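You operate a simulated robot arm through the tools that you are given. There is no shell and no other tool. Be economical: measure what you need, move in short steps, check, and stop when the job is done.

Carry out the task below with a simulated robot arm. There is one attempt and no reset: what you move stays moved.

TASK
Put the white unit and the white lamp in the black tray.
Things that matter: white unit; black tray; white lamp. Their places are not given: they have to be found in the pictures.

It is judged by the outcome, as a careful person would: the job done as asked, and still so three seconds after it is handed in. It fails if anything else is knocked over, pushed out of place, dropped, spilled or broken.

THE ROBOT
A 7-joint arm with a two-finger parallel gripper, fixed in place. Base frame: the origin is at the foot of the arm, x ahead of it, y to its left, z up; the work surface is at about z = 0. Lengths are in m, angles in degrees, forces in N, time in s.
With the tool pointing down near the work surface it reaches from about 0.22 to 0.58 m from the base axis. Its first joint turns from -66.0 to 66.0 degrees. Payload 2.5 kg.
Tool frame: the origin (TCP) lies between the finger pads and is the grasp point; the fingertips stand 0.023 m ahead of it; z points along the fingers, y is the line along which they close. The gripper opens to 0.094 m. The fingers are 0.038 m wide and 0.01 m thick; the gripper's body (0.054 by 0.096 m) begins 0.039 m behind the TCP.
Orientation is that of the tool frame in the base frame, as a unit quaternion [x, y, z, w]. With the fingers straight down and closing along the base's y, the tool's x points along the base's -x, its y along +y and its z along -z.

THE INTERFACE
- The arm moves only by the tool drive_tool. Its argument "series" is one flat list of numbers, 7 for each row, row after row: the turn, a rotation vector about the tool's x, y, z in degrees, then the shift along the tool's x, y, z in m, then the opening in per cent of the stroke, from 0 (shut) to 100 (fully open). In form: [ax, ay, az, tx, ty, tz, hand, ax, ay, az, tx, ty, tz, hand, ...]. A call has 1 to 10 rows; each row shifts and turns the commanded pose from where the row before left it, along the tool's axes as they then stand. A row lasts 0.2 s, in which the tool goes at most 0.05 m and 8.6 degrees; a call with a longer step from one row to the next is refused whole, and so is a gripper value outside its range. A pose out of reach is approached as far as the arm can. The call stops where the force on the tool passes 40 N (or 10 N more than at its start, if that is more) or the arm is blocked; 0.2 s more then pass. The fingers move at their own pace (about 0.108 m/s each) and stop on an object; they squeeze with about 24 N. The grip force told is the motor's: it shows also when the fingers shut on nothing. Time passes only in rows, and 0.2 s behind the last, so rows that do not move let the fingers close. It gives the time, the measured TCP pose, the force on the tool (base axes), the opening and the grip force at its end, in the units of the frame above (readings bear some noise), and new pictures: "show" is both (left out), scene, wrist or none.
- Cameras (640 x 400 px; columns grow to the right, rows downward): "scene" is fixed at [0.0996, -0.4081, 0.5399]; the picture's right is [0.95, -0.32, 0.00], its down [-0.16, -0.49, -0.86] and it looks along [0.27, 0.81, -0.52] (base axes); focal length 330 px, centre (320, 200). "wrist" rides on the gripper at [-0.039, 0, -0.044] in the tool frame; the picture's right is [0.00, -1.00, 0.00], its down [0.97, 0.00, -0.24] and it looks along [0.24, 0.00, 0.97] (tool axes); focal length 218 px, centre (320, 200).
- probe_pixels(camera, pixels): there is no depth. For up to 12 entries [column, row, z] of the newest picture of that camera ("zoom" is the newest enlarged one), the place [x, y] in the base frame at which the ray of that pixel passes the height z, good to about 0.002 m, but the place of the scene camera against the robot may be out by one fixed shift of up to 0.018 m in any direction. No time passes.
- inspect(camera, box): a new picture of the part [left, top, right, bottom] of that camera's present view, enlarged. No time passes.
- close_job(): hands the job in; it is judged then, once.

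Work in short steps. Measure before you move; look again where a grasp or a placing could have gone wrong, and mend it. You have 60 turns and 120 pictures in all, the two below and enlarged ones among them. Open the gripper and draw the arm clear of the work before you hand the job in, unless the task says otherwise; then end with one line.

The tools are called after ">>>" as a command line: name --argument value ..., lists and objects as JSON in quotes. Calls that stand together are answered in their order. drive_tool: Moves the arm, as the interface text tells. Its arguments: {"type":"object","properties":{"series":{"type":"array","items":{"type":"number"}},"show":{"type":"string","enum":["both","scene","wrist","none"]}},"required":["series"]} The other tools are called the same way: probe_pixels (camera, pixels) gives the place at which the rays of pixels pass given heights; inspect (camera, box) takes an enlarged picture of a part of a camera's view; close_job () hands the job in.

At the start:

```text
time: 0.0
position: [0.2628, 0.225, 0.2921]
tcp_rot: [0.001, 1.0, 0.0, 0.0]
ft_force: [0.8, 0.0, -0.2]
width: 0.0942
grasp_force: 0.0
```

scene: 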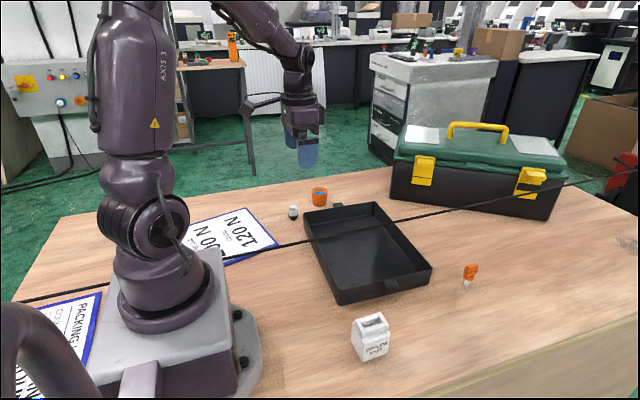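
wrist: 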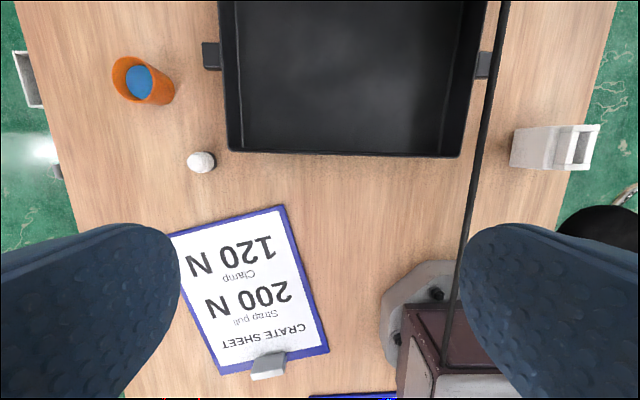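

The white unit seems to be at scene (370,337) and a small white bulb at (293,212); a black cable crosses the view. I enlarge to be certain.

>>> inspect --camera "scene" --box '[320, 290, 420, 370]'

>>> inspect --camera "scene" --box '[240, 170, 480, 320]'

>>> inspect --camera "wrist" --box '[90, 30, 290, 190]'

>>> probe_pixels --camera "wrist" --pixels '[[201, 162, 0.01], [515, 148, 0.0], [560, 150, 0.05], [230, 150, 0.04], [460, 156, 0.04], [485, 170, 0.0], [485, 170, 0.05], [485, 170, 0.1], [485, 170, 0.15], [455, 330, 0.1], [148, 95, 0.0]]'

>>> probe_pixels --camera "scene" --pixels '[[293, 218, 0.0], [370, 360, 0.0], [339, 303, 0.0], [432, 267, 0.06], [305, 210, 0.05], [376, 203, 0.05], [469, 286, 0.0], [270, 248, 0.0], [270, 248, 0.1], [400, 221, 0.0], [400, 221, 0.1]]'

```text
5.00 times, centred on (370, 330) of scene
```

zoom: 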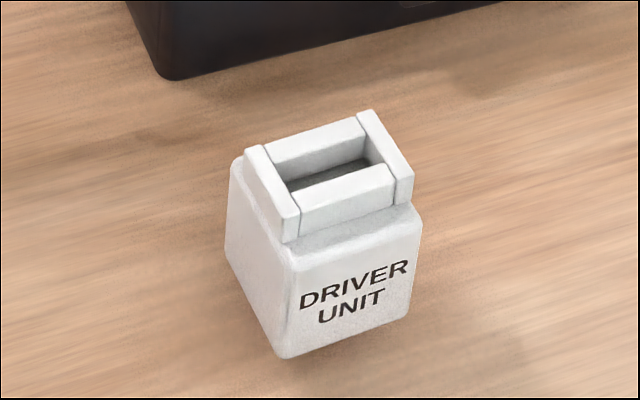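

```text
2.67 times, centred on (360, 245) of scene
```

zoom: 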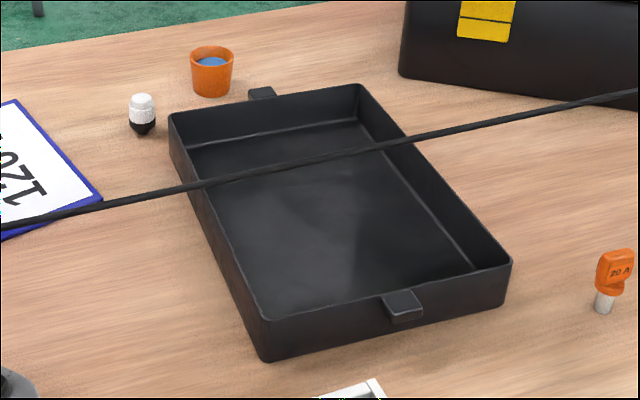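

```text
2.50 times, centred on (190, 110) of wrist
```

zoom: 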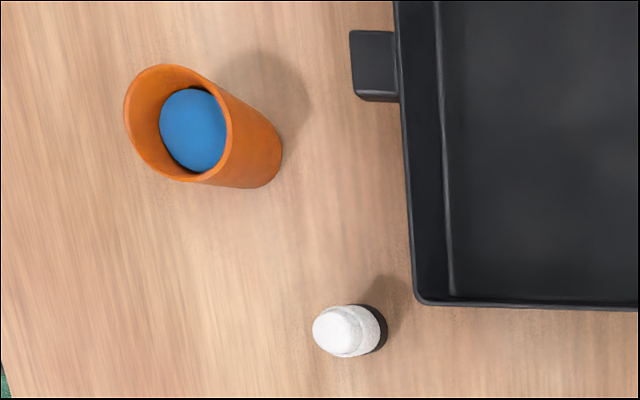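

```text
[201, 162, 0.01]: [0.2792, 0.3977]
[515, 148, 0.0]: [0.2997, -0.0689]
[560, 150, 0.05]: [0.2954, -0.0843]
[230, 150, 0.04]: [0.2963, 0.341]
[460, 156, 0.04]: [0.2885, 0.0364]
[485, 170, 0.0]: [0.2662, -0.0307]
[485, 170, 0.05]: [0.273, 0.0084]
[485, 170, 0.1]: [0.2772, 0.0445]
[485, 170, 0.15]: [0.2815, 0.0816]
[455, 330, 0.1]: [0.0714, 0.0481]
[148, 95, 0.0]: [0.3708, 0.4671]
```

```text
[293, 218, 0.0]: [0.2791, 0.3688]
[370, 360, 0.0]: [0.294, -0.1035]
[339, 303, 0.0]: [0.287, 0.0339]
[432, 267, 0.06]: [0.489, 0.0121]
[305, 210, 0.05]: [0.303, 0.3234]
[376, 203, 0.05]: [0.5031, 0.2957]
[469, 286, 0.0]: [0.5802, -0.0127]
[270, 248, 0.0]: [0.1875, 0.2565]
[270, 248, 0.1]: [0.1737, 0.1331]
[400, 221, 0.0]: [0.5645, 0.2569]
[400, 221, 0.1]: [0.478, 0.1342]
```

Triangulating the cable from both views: it hangs at about z≈0.145, y≈0.077, running along x over the tray. I'll keep high when crossing it. First I go above the lamp, near (0.28,0.385), on this side of the cable.

>>> drive_tool --series '[0, 0, 0, 0, 0.04, 0.02, 60, 0, 0, 0, -0.004, 0.04, 0.025, 60, 0, 0, 0, -0.004, 0.04, 0.025, 60, 0, 0, 0, -0.004, 0.04, 0.025, 60, 0, 0, 0, 0, 0, 0, 60]' --show "both"

```text
time: 1.2
position: [0.2746, 0.3847, 0.1947]
tcp_rot: [0.0, 1.0, 0.0, 0.0]
ft_force: [0.7, -1.1, -0.3]
width: 0.0563
grasp_force: 0.0
```

scene: 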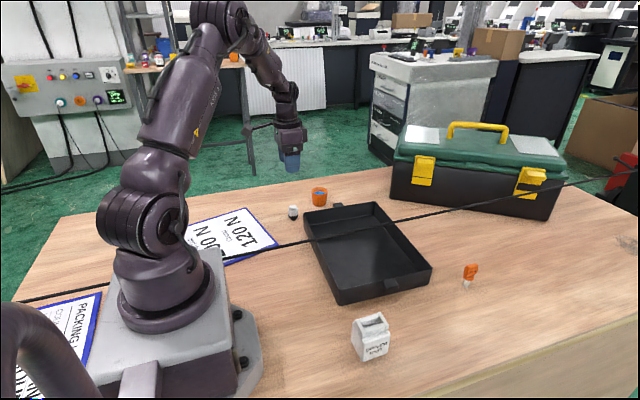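
wrist: 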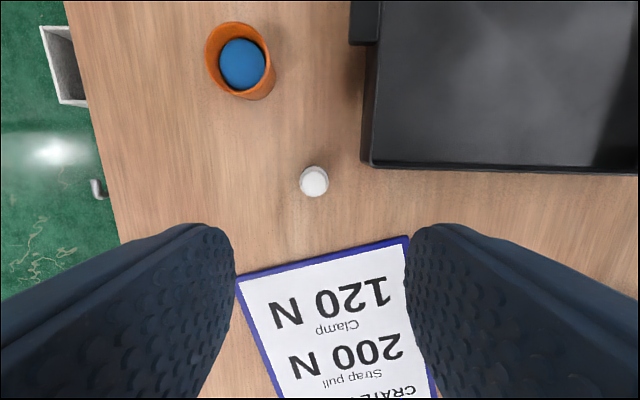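

The lamp is at wrist (314,182). I probe it at several heights, with the tray corner.

>>> probe_pixels --camera "wrist" --pixels '[[314, 181, 0.03], [300, 182, 0.03], [329, 182, 0.03], [314, 181, 0.0], [314, 196, 0.02], [366, 165, 0.04], [240, 95, 0.0]]'

>>> inspect --camera "wrist" --box '[274, 157, 354, 207]'

>>> inspect --camera "scene" --box '[273, 197, 313, 222]'

```text
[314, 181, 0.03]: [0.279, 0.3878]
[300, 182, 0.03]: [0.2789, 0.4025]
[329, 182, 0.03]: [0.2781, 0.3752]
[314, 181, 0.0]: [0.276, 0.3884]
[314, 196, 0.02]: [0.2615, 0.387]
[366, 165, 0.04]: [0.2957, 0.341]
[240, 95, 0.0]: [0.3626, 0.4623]
```

```text
8.00 times, centred on (314, 182) of wrist
```

zoom: 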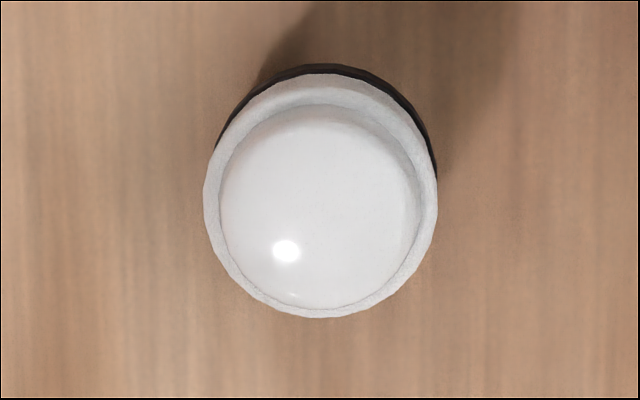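

```text
16.00 times, centred on (293, 210) of scene
```

zoom: 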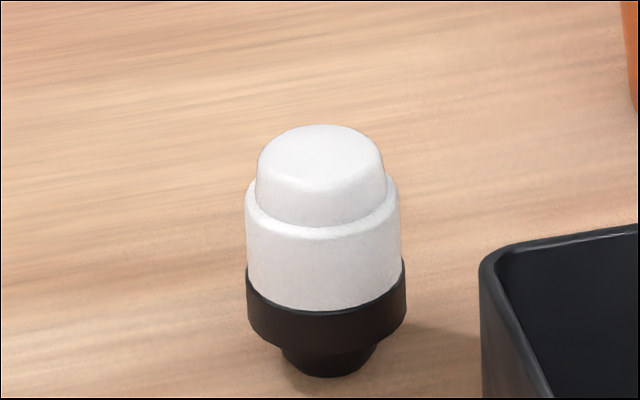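

Lamp is centred at about (0.278,0.388), Ø≈0.027, height ≈0.04. I descend in two stages; tray wall (y≈0.341) clears the 56 mm opening.

>>> drive_tool --series '[0, 0, 0, -0.0035, 0.003, 0.04, 60, 0, 0, 0, 0, 0, 0.04, 60, 0, 0, 0, 0, 0, 0.03, 60, 0, 0, 0, 0, 0, 0, 60]' --show "wrist"

```text
time: 2.2
position: [0.2774, 0.388, 0.0855]
tcp_rot: [0.0, 1.0, 0.001, 0.0]
ft_force: [0.5, -0.9, -0.4]
width: 0.0562
grasp_force: 0.0
```

wrist: 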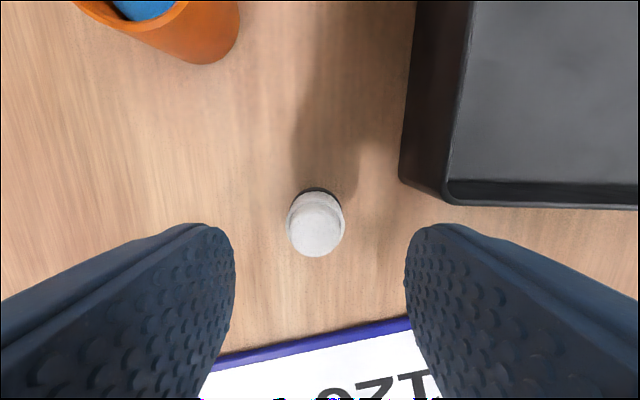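

Lamp now at wrist (315,224), centred between the pads; I verify x and tray rim.

>>> probe_pixels --camera "wrist" --pixels '[[315, 217, 0.03], [315, 230, 0.04], [318, 190, 0.01], [445, 202, 0.04], [445, 202, 0.05], [401, 180, 0.0]]'

```text
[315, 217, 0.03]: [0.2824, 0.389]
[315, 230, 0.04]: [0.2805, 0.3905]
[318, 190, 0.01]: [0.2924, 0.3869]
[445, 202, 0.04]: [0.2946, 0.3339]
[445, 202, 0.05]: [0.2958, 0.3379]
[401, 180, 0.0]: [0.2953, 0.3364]
```

Lamp centre x≈0.280; I nudge 2 mm, descend to TCP z≈0.027 and close.

>>> drive_tool --series '[0, 0, 0, -0.0025, 0.001, 0.03, 60, 0, 0, 0, 0, 0, 0.028, 60, 0, 0, 0, 0, 0, 0, 60, 0, 0, 0, 0, 0, 0, 20, 0, 0, 0, 0, 0, 0, 10, 0, 0, 0, 0, 0, 0, 10]' --show "both"

```text
time: 3.6
position: [0.2812, 0.3879, 0.0284]
tcp_rot: [0.0, 1.0, 0.0, 0.0]
ft_force: [0.0, 0.7, -0.8]
width: 0.0264
grasp_force: 23.3
```

scene: 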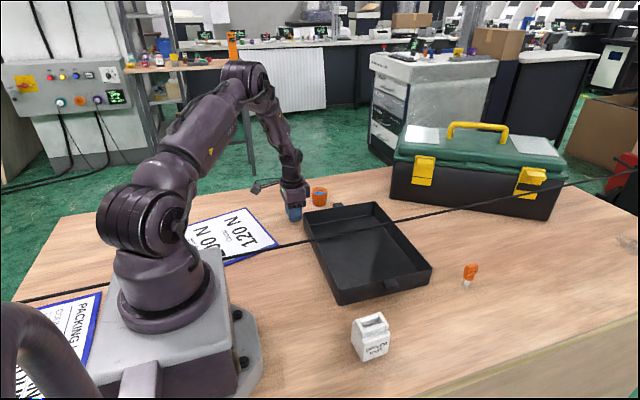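
wrist: 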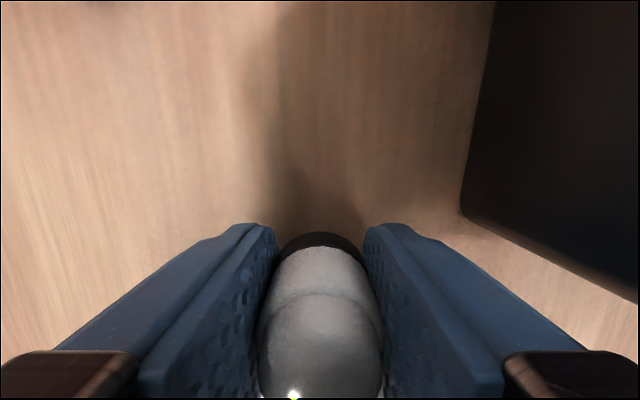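

Lamp gripped (26 mm). I lift and move it to above the tray's far‑y corner, about (0.345,0.28).

>>> drive_tool --series '[0, 0, 0, 0, 0, -0.04, 10, 0, 0, 0, 0, 0, -0.04, 10, 0, 0, 0, 0, 0, -0.04, 10, 0, 0, 0, -0.022, -0.036, 0, 10, 0, 0, 0, -0.022, -0.036, 0, 10, 0, 0, 0, -0.02, -0.036, 0, 10, 0, 0, 0, 0, 0, 0, 10]' --show "both"

```text
time: 5.2
position: [0.3451, 0.2794, 0.1474]
tcp_rot: [0.0, 1.0, 0.0, 0.0]
ft_force: [0.0, 0.3, -0.2]
width: 0.0265
grasp_force: 23.4
```

scene: 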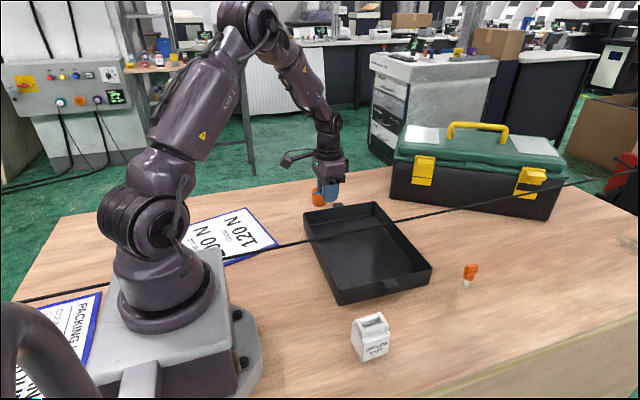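
wrist: 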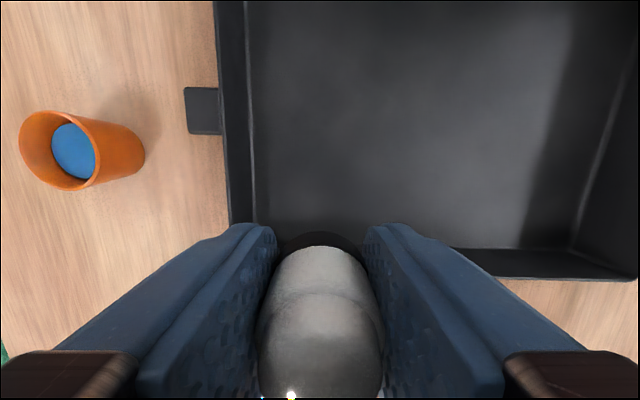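

Lower over the tray floor, ending with a small step to feel contact.

>>> drive_tool --series '[0, 0, 0, 0, 0, 0.04, 10, 0, 0, 0, 0, 0, 0.04, 10, 0, 0, 0, 0, 0, 0.026, 10, 0, 0, 0, 0, 0, 0, 10, 0, 0, 0, 0, 0, 0.003, 10, 0, 0, 0, 0, 0, 0.002, 10, 0, 0, 0, 0, 0, 0, 10]' --show "both"

```text
time: 6.8
position: [0.345, 0.2811, 0.0383]
tcp_rot: [-0.001, 1.0, 0.0, 0.0]
ft_force: [0.2, 0.3, 0.3]
width: 0.0264
grasp_force: 24.0
```

scene: 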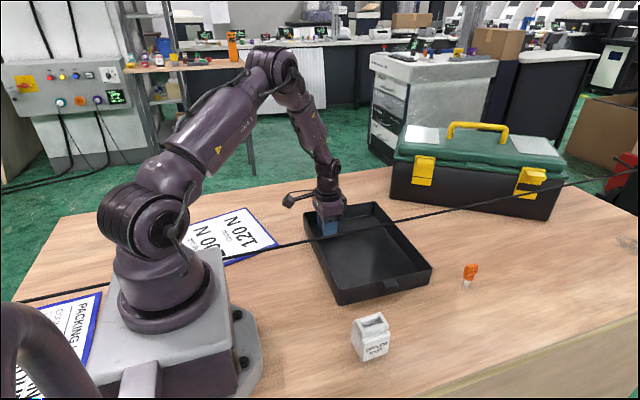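
wrist: 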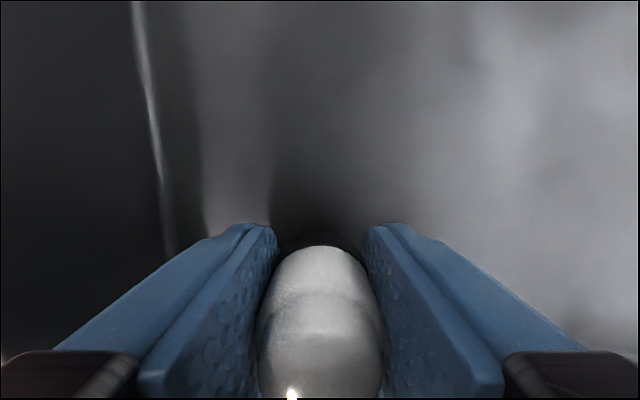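

Force still near zero; I go down in 1.5 mm steps.

>>> drive_tool --series '[0, 0, 0, 0, 0, 0.0015, 10, 0, 0, 0, 0, 0, 0.0015, 10, 0, 0, 0, 0, 0, 0.001, 10, 0, 0, 0, 0, 0, 0, 10]' --show "none"

```text
time: 7.8
position: [0.3452, 0.2814, 0.0348]
tcp_rot: [0.0, 1.0, -0.001, 0.0]
ft_force: [-0.7, -0.9, -0.7]
width: 0.0261
grasp_force: 23.8
```

>>> drive_tool --series '[0, 0, 0, 0, 0, 0.001, 10, 0, 0, 0, 0, 0, 0.001, 10, 0, 0, 0, 0, 0, 0, 10]' --show "none"

```text
time: 8.6
position: [0.3454, 0.2805, 0.0324]
tcp_rot: [0.001, 1.0, 0.0, 0.0]
ft_force: [0.1, -0.3, 4.0]
width: 0.0264
grasp_force: 24.6
```

Contact felt (4 N up). I release gently and rise.

>>> drive_tool --series '[0, 0, 0, 0, 0, 0, 40, 0, 0, 0, 0, 0, 0, 60, 0, 0, 0, 0, 0, 0, 60, 0, 0, 0, 0, 0, -0.03, 60, 0, 0, 0, 0, 0, -0.045, 60, 0, 0, 0, 0, 0, -0.048, 60, 0, 0, 0, 0, 0, -0.048, 60, 0, 0, 0, 0, 0, -0.048, 60, 0, 0, 0, 0, 0, 0, 60]' --show "both"

```text
time: 10.6
position: [0.3452, 0.2848, 0.2524]
tcp_rot: [0.0, 1.0, 0.0, 0.0]
ft_force: [-0.6, -1.6, 0.0]
width: 0.0565
grasp_force: 0.1
```

scene: 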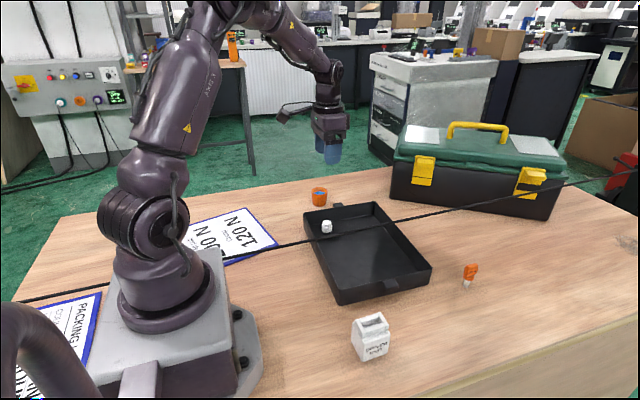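
wrist: 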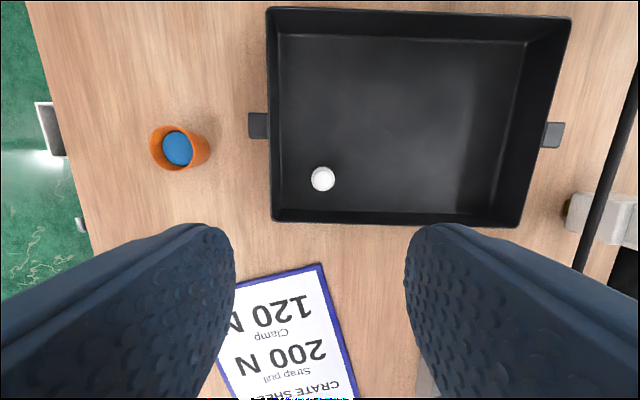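

Lamp stands in the tray at wrist (322,179). Next rise to z≈0.30 and cross above the cable to over the unit.

>>> drive_tool --series '[0, 0, 0, 0, 0, -0.048, 80, 0, 0, 0, 0.009, -0.046, 0, 100, 0, 0, 0, 0.009, -0.046, 0, 100, 0, 0, 0, 0.009, -0.046, 0, 100, 0, 0, 0, 0.009, -0.046, 0, 100, 0, 0, 0, 0.009, -0.046, 0, 100, 0, 0, 0, 0.009, -0.046, 0, 100, 0, 0, 0, 0.009, -0.046, 0, 100, 0, 0, 0, 0.009, -0.046, 0, 100, 0, 0, 0, 0, 0, 0, 100]' --show "both"

>>> inspect --camera "wrist" --box '[220, 100, 420, 225]'

```text
time: 12.8
position: [0.2742, -0.0893, 0.2961]
tcp_rot: [0.0, 1.0, 0.001, 0.0]
ft_force: [0.1, -0.2, 0.4]
width: 0.0942
grasp_force: 0.0
```

scene: 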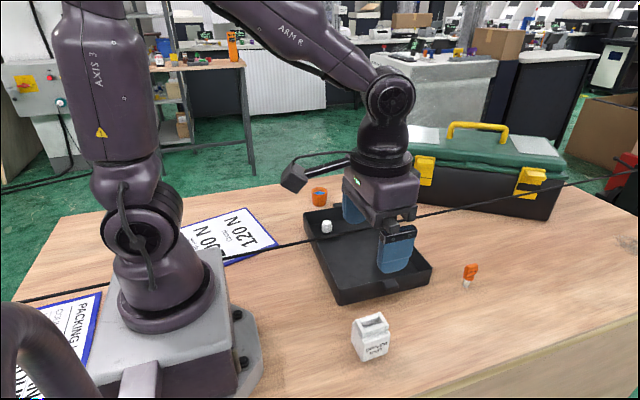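
wrist: 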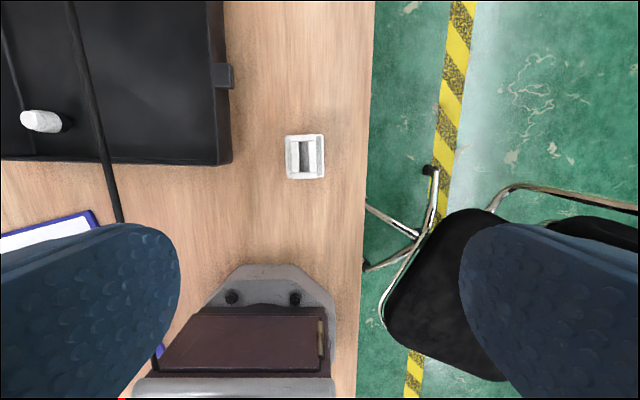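

```text
3.20 times, centred on (320, 162) of wrist
```

zoom: 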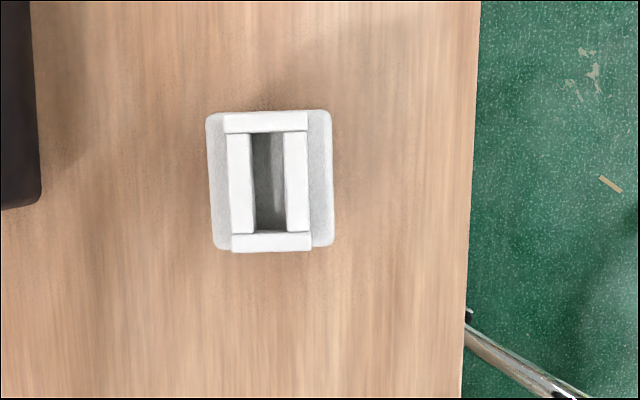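

Cable visible at wrist (97,120), unit at (305,157), nearly aligned. I probe unit edges, and the cable for a height check against the earlier view.

>>> probe_pixels --camera "wrist" --pixels '[[285, 157, 0.045], [324, 157, 0.045], [305, 135, 0.06], [305, 178, 0.06], [305, 157, 0.06], [305, 157, 0.03], [97, 120, 0.13], [97, 120, 0.15], [97, 120, 0.17], [372, 160, 0.0]]'

>>> probe_pixels --camera "scene" --pixels '[[366, 361, 0.0], [387, 355, 0.0], [355, 345, 0.0], [300, 243, 0.13], [300, 243, 0.15], [300, 243, 0.17], [354, 323, 0.06], [388, 325, 0.06]]'

```text
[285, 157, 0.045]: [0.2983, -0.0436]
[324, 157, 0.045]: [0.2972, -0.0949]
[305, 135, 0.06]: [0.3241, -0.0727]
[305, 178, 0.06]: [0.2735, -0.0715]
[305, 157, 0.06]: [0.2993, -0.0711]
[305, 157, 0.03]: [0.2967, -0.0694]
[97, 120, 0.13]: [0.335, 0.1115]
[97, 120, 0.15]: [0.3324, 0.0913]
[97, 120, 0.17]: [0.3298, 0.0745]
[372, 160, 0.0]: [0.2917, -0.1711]
```

```text
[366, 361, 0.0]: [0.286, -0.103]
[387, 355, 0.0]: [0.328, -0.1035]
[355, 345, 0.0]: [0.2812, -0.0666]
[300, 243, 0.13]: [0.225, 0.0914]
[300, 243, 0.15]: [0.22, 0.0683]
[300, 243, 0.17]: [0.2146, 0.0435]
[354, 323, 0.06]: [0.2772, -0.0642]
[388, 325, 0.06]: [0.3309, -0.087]
```

Cable sits at z≈0.156, y≈0.086: well clear of the unit. Unit centre ≈(0.298,−0.070), ~0.05 square, ~0.055 tall. I go above it to z≈0.13.

>>> drive_tool --series '[0, 0, 0, -0.012, 0.01, 0.04, 100, 0, 0, 0, -0.012, 0.009, 0.04, 100, 0, 0, 0, 0, 0, 0.045, 100, 0, 0, 0, 0, 0, 0.04, 100, 0, 0, 0, 0, 0, 0, 100]' --show "both"

```text
time: 14.0
position: [0.294, -0.0691, 0.1331]
tcp_rot: [-0.001, 1.0, 0.0, 0.0]
ft_force: [-0.2, -0.1, -0.9]
width: 0.0935
grasp_force: 0.1
```

scene: 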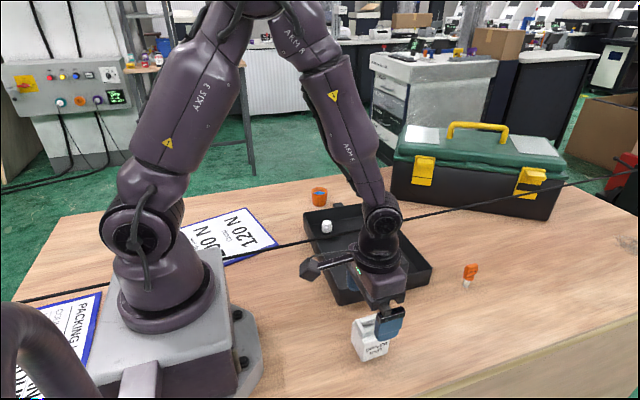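
wrist: 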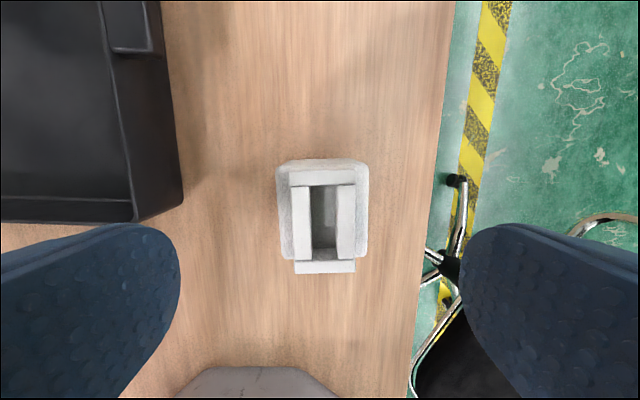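

Unit now spans wrist columns 277–368; I verify centre before descending.

>>> probe_pixels --camera "wrist" --pixels '[[277, 215, 0.04], [368, 215, 0.04], [323, 180, 0.055], [325, 272, 0.055], [323, 160, 0.02], [182, 205, 0.0], [135, 222, 0.045]]'

```text
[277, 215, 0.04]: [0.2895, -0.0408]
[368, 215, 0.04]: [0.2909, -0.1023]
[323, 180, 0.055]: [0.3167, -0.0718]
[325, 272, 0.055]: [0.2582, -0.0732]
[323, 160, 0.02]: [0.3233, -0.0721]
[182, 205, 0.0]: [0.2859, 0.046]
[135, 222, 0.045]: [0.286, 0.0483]
```

Cross-checking both views, the unit's rim top is ~0.08 high and the body shoulder ~0.06, so I grasp with TCP at z≈0.05 to keep the palm clear.

>>> drive_tool --series '[0, 0, 0, -0.003, -0.0025, 0.04, 100, 0, 0, 0, 0, 0, 0.035, 100, 0, 0, 0, 0, 0, 0.007, 100, 0, 0, 0, 0, 0, 0, 100]' --show "both"

```text
time: 15.0
position: [0.2998, -0.0722, 0.0519]
tcp_rot: [0.0, 1.0, 0.0, 0.0]
ft_force: [0.3, 0.4, 0.5]
width: 0.0941
grasp_force: 0.0
```

scene: 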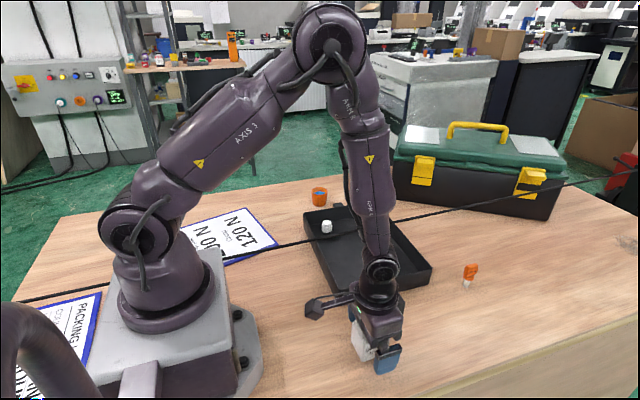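
wrist: 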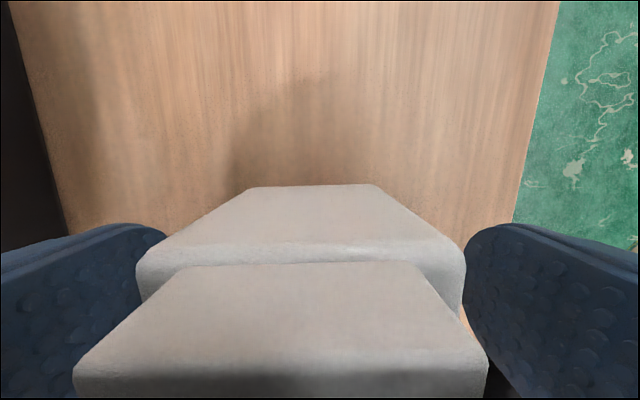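

No contact and the unit sits between the pads. Close.

>>> drive_tool --series '[0, 0, 0, 0, 0, 0, 60, 0, 0, 0, 0, 0, 0, 35, 0, 0, 0, 0, 0, 0, 30, 0, 0, 0, 0, 0, 0, 30]' --show "wrist"

```text
time: 16.0
position: [0.3003, -0.0721, 0.0514]
tcp_rot: [0.0, 1.0, 0.0, -0.001]
ft_force: [0.3, -0.9, -0.6]
width: 0.0478
grasp_force: 24.7
```

wrist: 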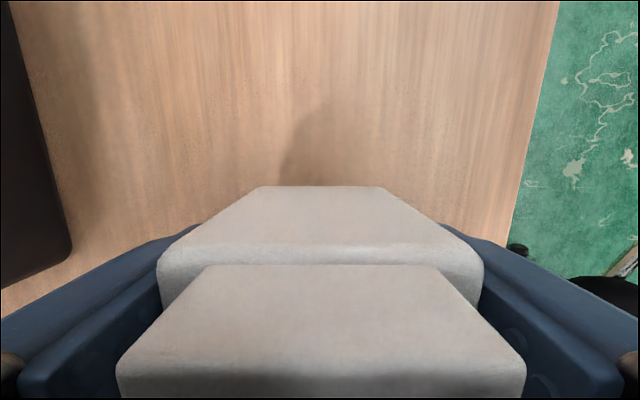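

Gripped at 48 mm. Lift slowly, then higher.

>>> drive_tool --series '[0, 0, 0, 0, 0, -0.02, 30, 0, 0, 0, 0, 0, -0.03, 30, 0, 0, 0, 0, 0, -0.04, 30, 0, 0, 0, 0, 0, -0.04, 30, 0, 0, 0, 0, 0, -0.04, 30, 0, 0, 0, 0, 0, -0.04, 30, 0, 0, 0, 0, 0, -0.04, 30, 0, 0, 0, 0, 0, 0, 30]' --show "both"

```text
time: 17.8
position: [0.3003, -0.0713, 0.3036]
tcp_rot: [0.0, 1.0, -0.001, 0.001]
ft_force: [-0.3, -0.4, -1.4]
width: 0.0476
grasp_force: 24.1
```

scene: 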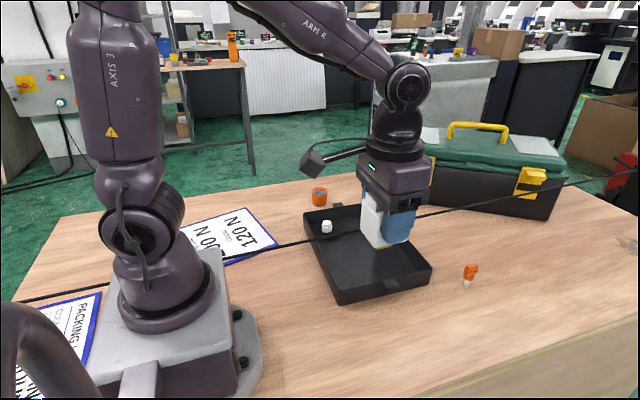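
wrist: 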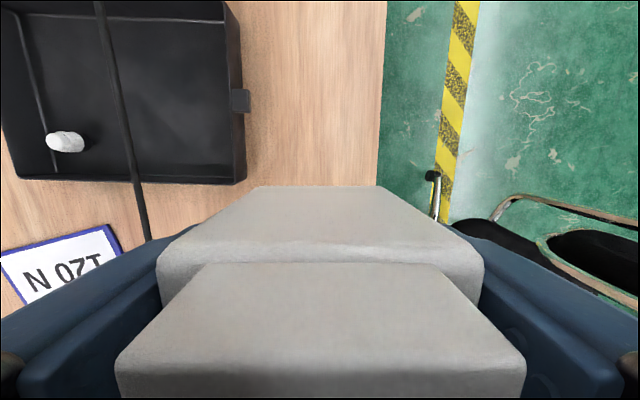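

Unit bottom ≈0.25, well above the cable. Cross to above the tray at about (0.41,0.205).

>>> drive_tool --series '[0, 0, 0, -0.016, 0.0395, 0, 30, 0, 0, 0, -0.016, 0.0395, 0, 30, 0, 0, 0, -0.016, 0.0395, 0, 30, 0, 0, 0, -0.016, 0.0395, 0, 30, 0, 0, 0, -0.016, 0.0395, 0, 30, 0, 0, 0, -0.015, 0.0395, 0, 30, 0, 0, 0, -0.015, 0.0395, 0, 30, 0, 0, 0, 0, 0, 0, 30]' --show "both"

```text
time: 19.6
position: [0.4131, 0.2093, 0.3004]
tcp_rot: [0.0, 1.0, 0.0, 0.0]
ft_force: [-0.1, 0.1, -1.5]
width: 0.0478
grasp_force: 23.7
```

scene: 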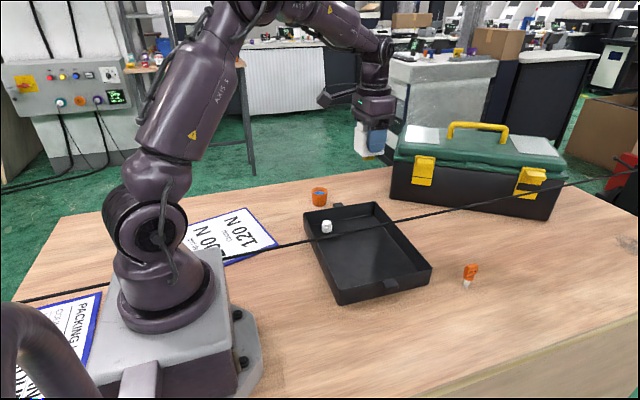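
wrist: 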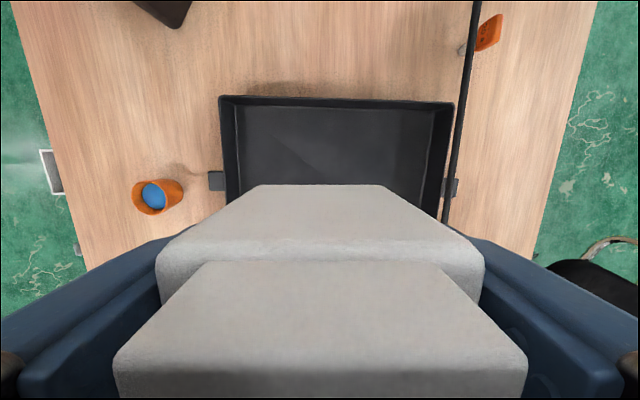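

Above the tray interior, clear of lamp and cable. Lower to about 5 mm above the floor.

>>> drive_tool --series '[0, 0, 0, 0, 0, 0.04, 30, 0, 0, 0, 0, 0, 0.04, 30, 0, 0, 0, 0, 0, 0.04, 30, 0, 0, 0, 0, 0, 0.04, 30, 0, 0, 0, 0, 0, 0.04, 30, 0, 0, 0, 0, 0, 0.035, 30, 0, 0, 0, 0, 0, 0, 30]' --show "both"

```text
time: 21.2
position: [0.4095, 0.2043, 0.0683]
tcp_rot: [0.001, 1.0, 0.0, 0.0]
ft_force: [0.3, 0.1, -0.5]
width: 0.0478
grasp_force: 23.9
```

scene: 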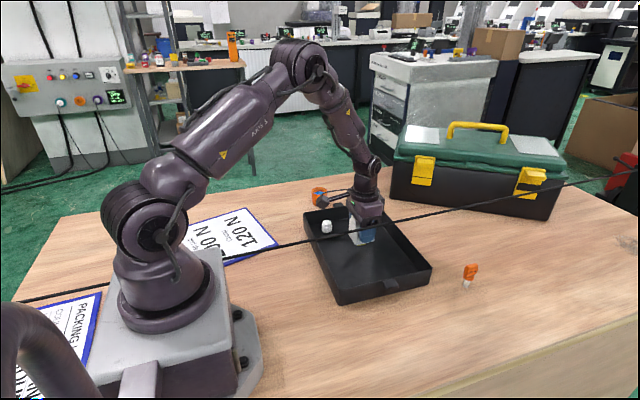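
wrist: 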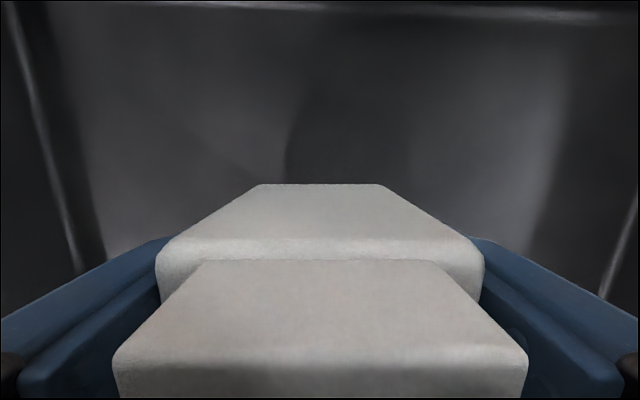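

Lamp still upright. About 12 mm left; lower gently to contact.

>>> drive_tool --series '[0, 0, 0, 0, 0, 0.005, 30, 0, 0, 0, 0, 0, 0.003, 30, 0, 0, 0, 0, 0, 0.002, 30, 0, 0, 0, 0, 0, 0.001, 30, 0, 0, 0, 0, 0, 0, 30]' --show "none"

```text
time: 22.4
position: [0.4097, 0.2053, 0.0558]
tcp_rot: [0.0, 1.0, -0.001, 0.0]
ft_force: [0.1, 0.0, -1.2]
width: 0.0478
grasp_force: 24.2
```

>>> drive_tool --series '[0, 0, 0, 0, 0, 0.001, 30, 0, 0, 0, 0, 0, 0.0005, 30, 0, 0, 0, 0, 0, 0, 30]' --show "none"

```text
time: 23.2
position: [0.4102, 0.2057, 0.0564]
tcp_rot: [0.0, 1.0, 0.001, 0.001]
ft_force: [-3.2, -1.5, 7.8]
width: 0.0477
grasp_force: 23.8
```

Contact (7.8 N). Release and rise straight.

>>> drive_tool --series '[0, 0, 0, 0, 0, 0, 65, 0, 0, 0, 0, 0, 0, 85, 0, 0, 0, 0, 0, 0, 85, 0, 0, 0, 0, 0, -0.03, 85, 0, 0, 0, 0, 0, -0.04, 85, 0, 0, 0, 0, 0, -0.045, 85, 0, 0, 0, 0, 0, -0.045, 85, 0, 0, 0, 0, 0, -0.045, 85, 0, 0, 0, 0, 0, -0.04, 85, 0, 0, 0, 0, 0, 0, 85]' --show "both"

>>> inspect --camera "scene" --box '[280, 170, 480, 310]'

```text
time: 25.4
position: [0.4115, 0.2045, 0.3013]
tcp_rot: [0.0, 1.0, -0.001, 0.0]
ft_force: [-0.3, 0.3, -0.6]
width: 0.0799
grasp_force: 0.1
```

scene: 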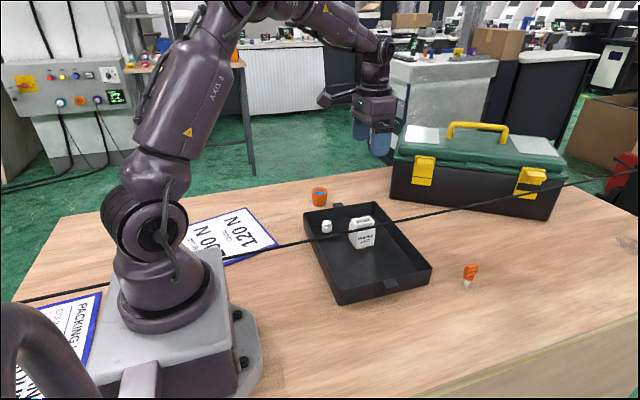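
wrist: 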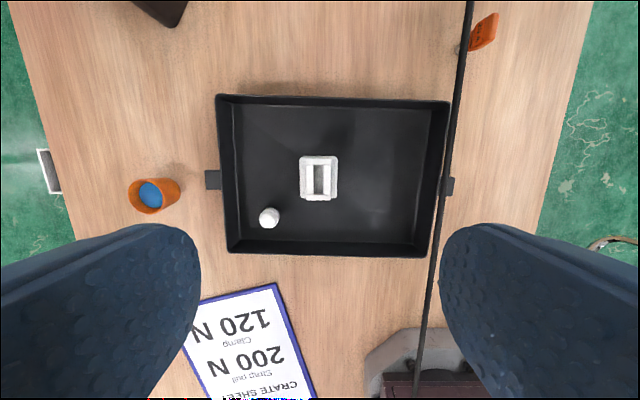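

```text
2.86 times, centred on (380, 240) of scene
```

zoom: 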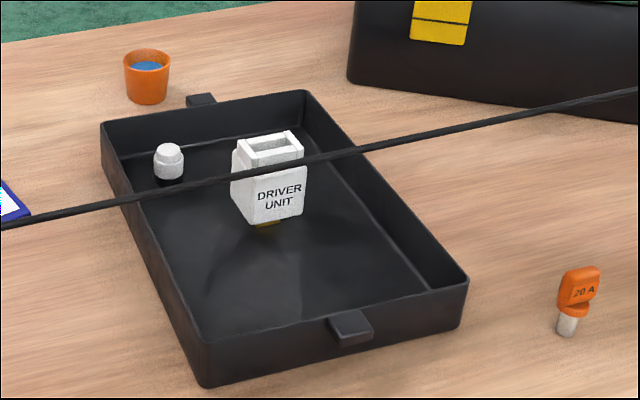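

Both stand in the tray; a yellow sliver shows under the unit, I look closer.

>>> inspect --camera "scene" --box '[335, 205, 391, 260]'

>>> inspect --camera "wrist" --box '[250, 130, 390, 240]'

```text
7.27 times, centred on (363, 232) of scene
```

zoom: 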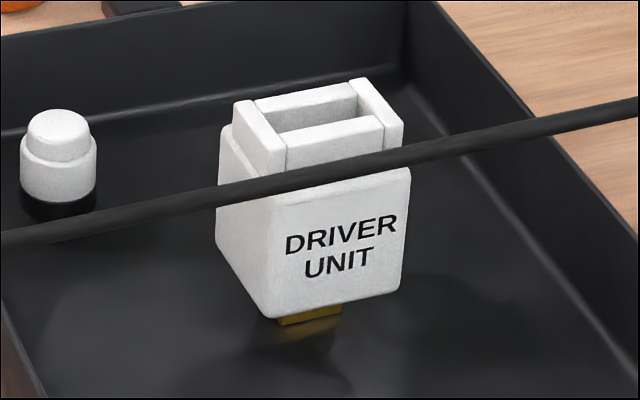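

```text
3.64 times, centred on (320, 185) of wrist
```

zoom: 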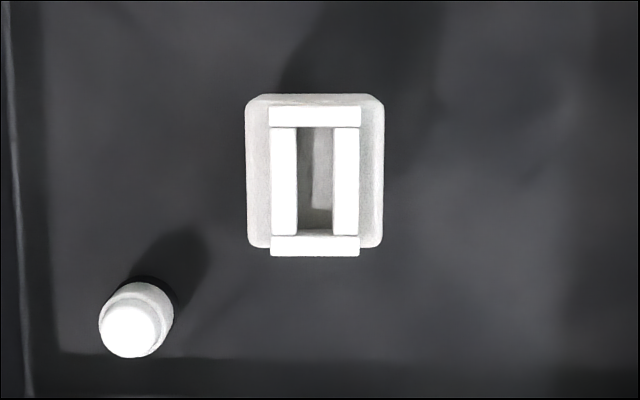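

The yellow part is the unit's own small foot (height matches: same 4–5 mm offset as the lamp on the tray floor). I draw the arm back and check that all stays still.

>>> drive_tool --series '[0, 0, 0, 0.04, 0.005, 0, 85, 0, 0, 0, 0.04, 0.005, 0, 85, 0, 0, 0, 0.04, 0.005, 0, 85, 0, 0, 0, 0.03, 0.005, 0, 85, 0, 0, 0, 0, 0, 0, 85, 0, 0, 0, 0, 0, 0, 85, 0, 0, 0, 0, 0, 0, 85]' --show "both"

>>> inspect --camera "scene" --box '[300, 190, 440, 310]'

```text
time: 27.0
position: [0.2611, 0.2259, 0.2985]
tcp_rot: [-0.001, 1.0, 0.0, -0.001]
ft_force: [-0.7, -0.5, -0.4]
width: 0.08
grasp_force: 0.0
```

scene: 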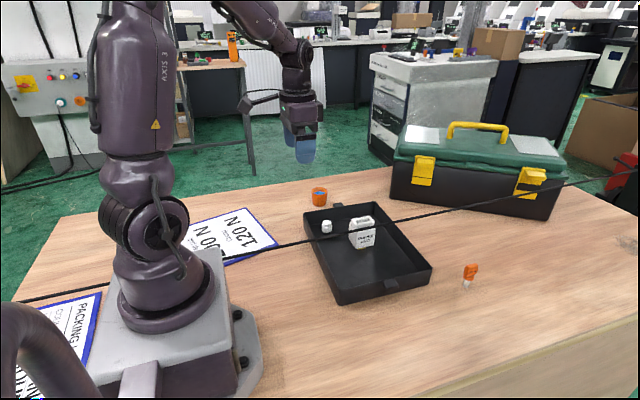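
wrist: 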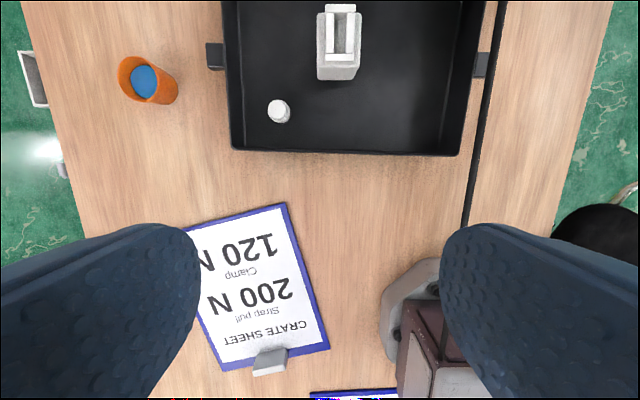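

```text
3.33 times, centred on (370, 250) of scene
```

zoom: 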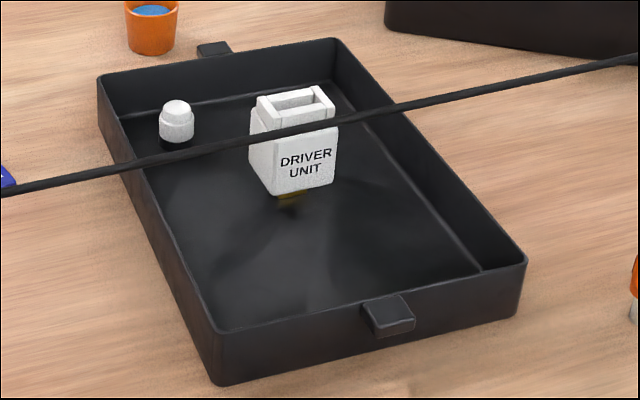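

Both objects stand stably in the tray, the cable, cup and everything else are unmoved, and the arm is clear. I hand the job in.

>>> close_job

```text
The job is handed in.
```

The white unit and the white lamp are both standing upright in the black tray. In the last pictures nothing else had moved, and the arm was drawn clear with the gripper open before I handed the job in.
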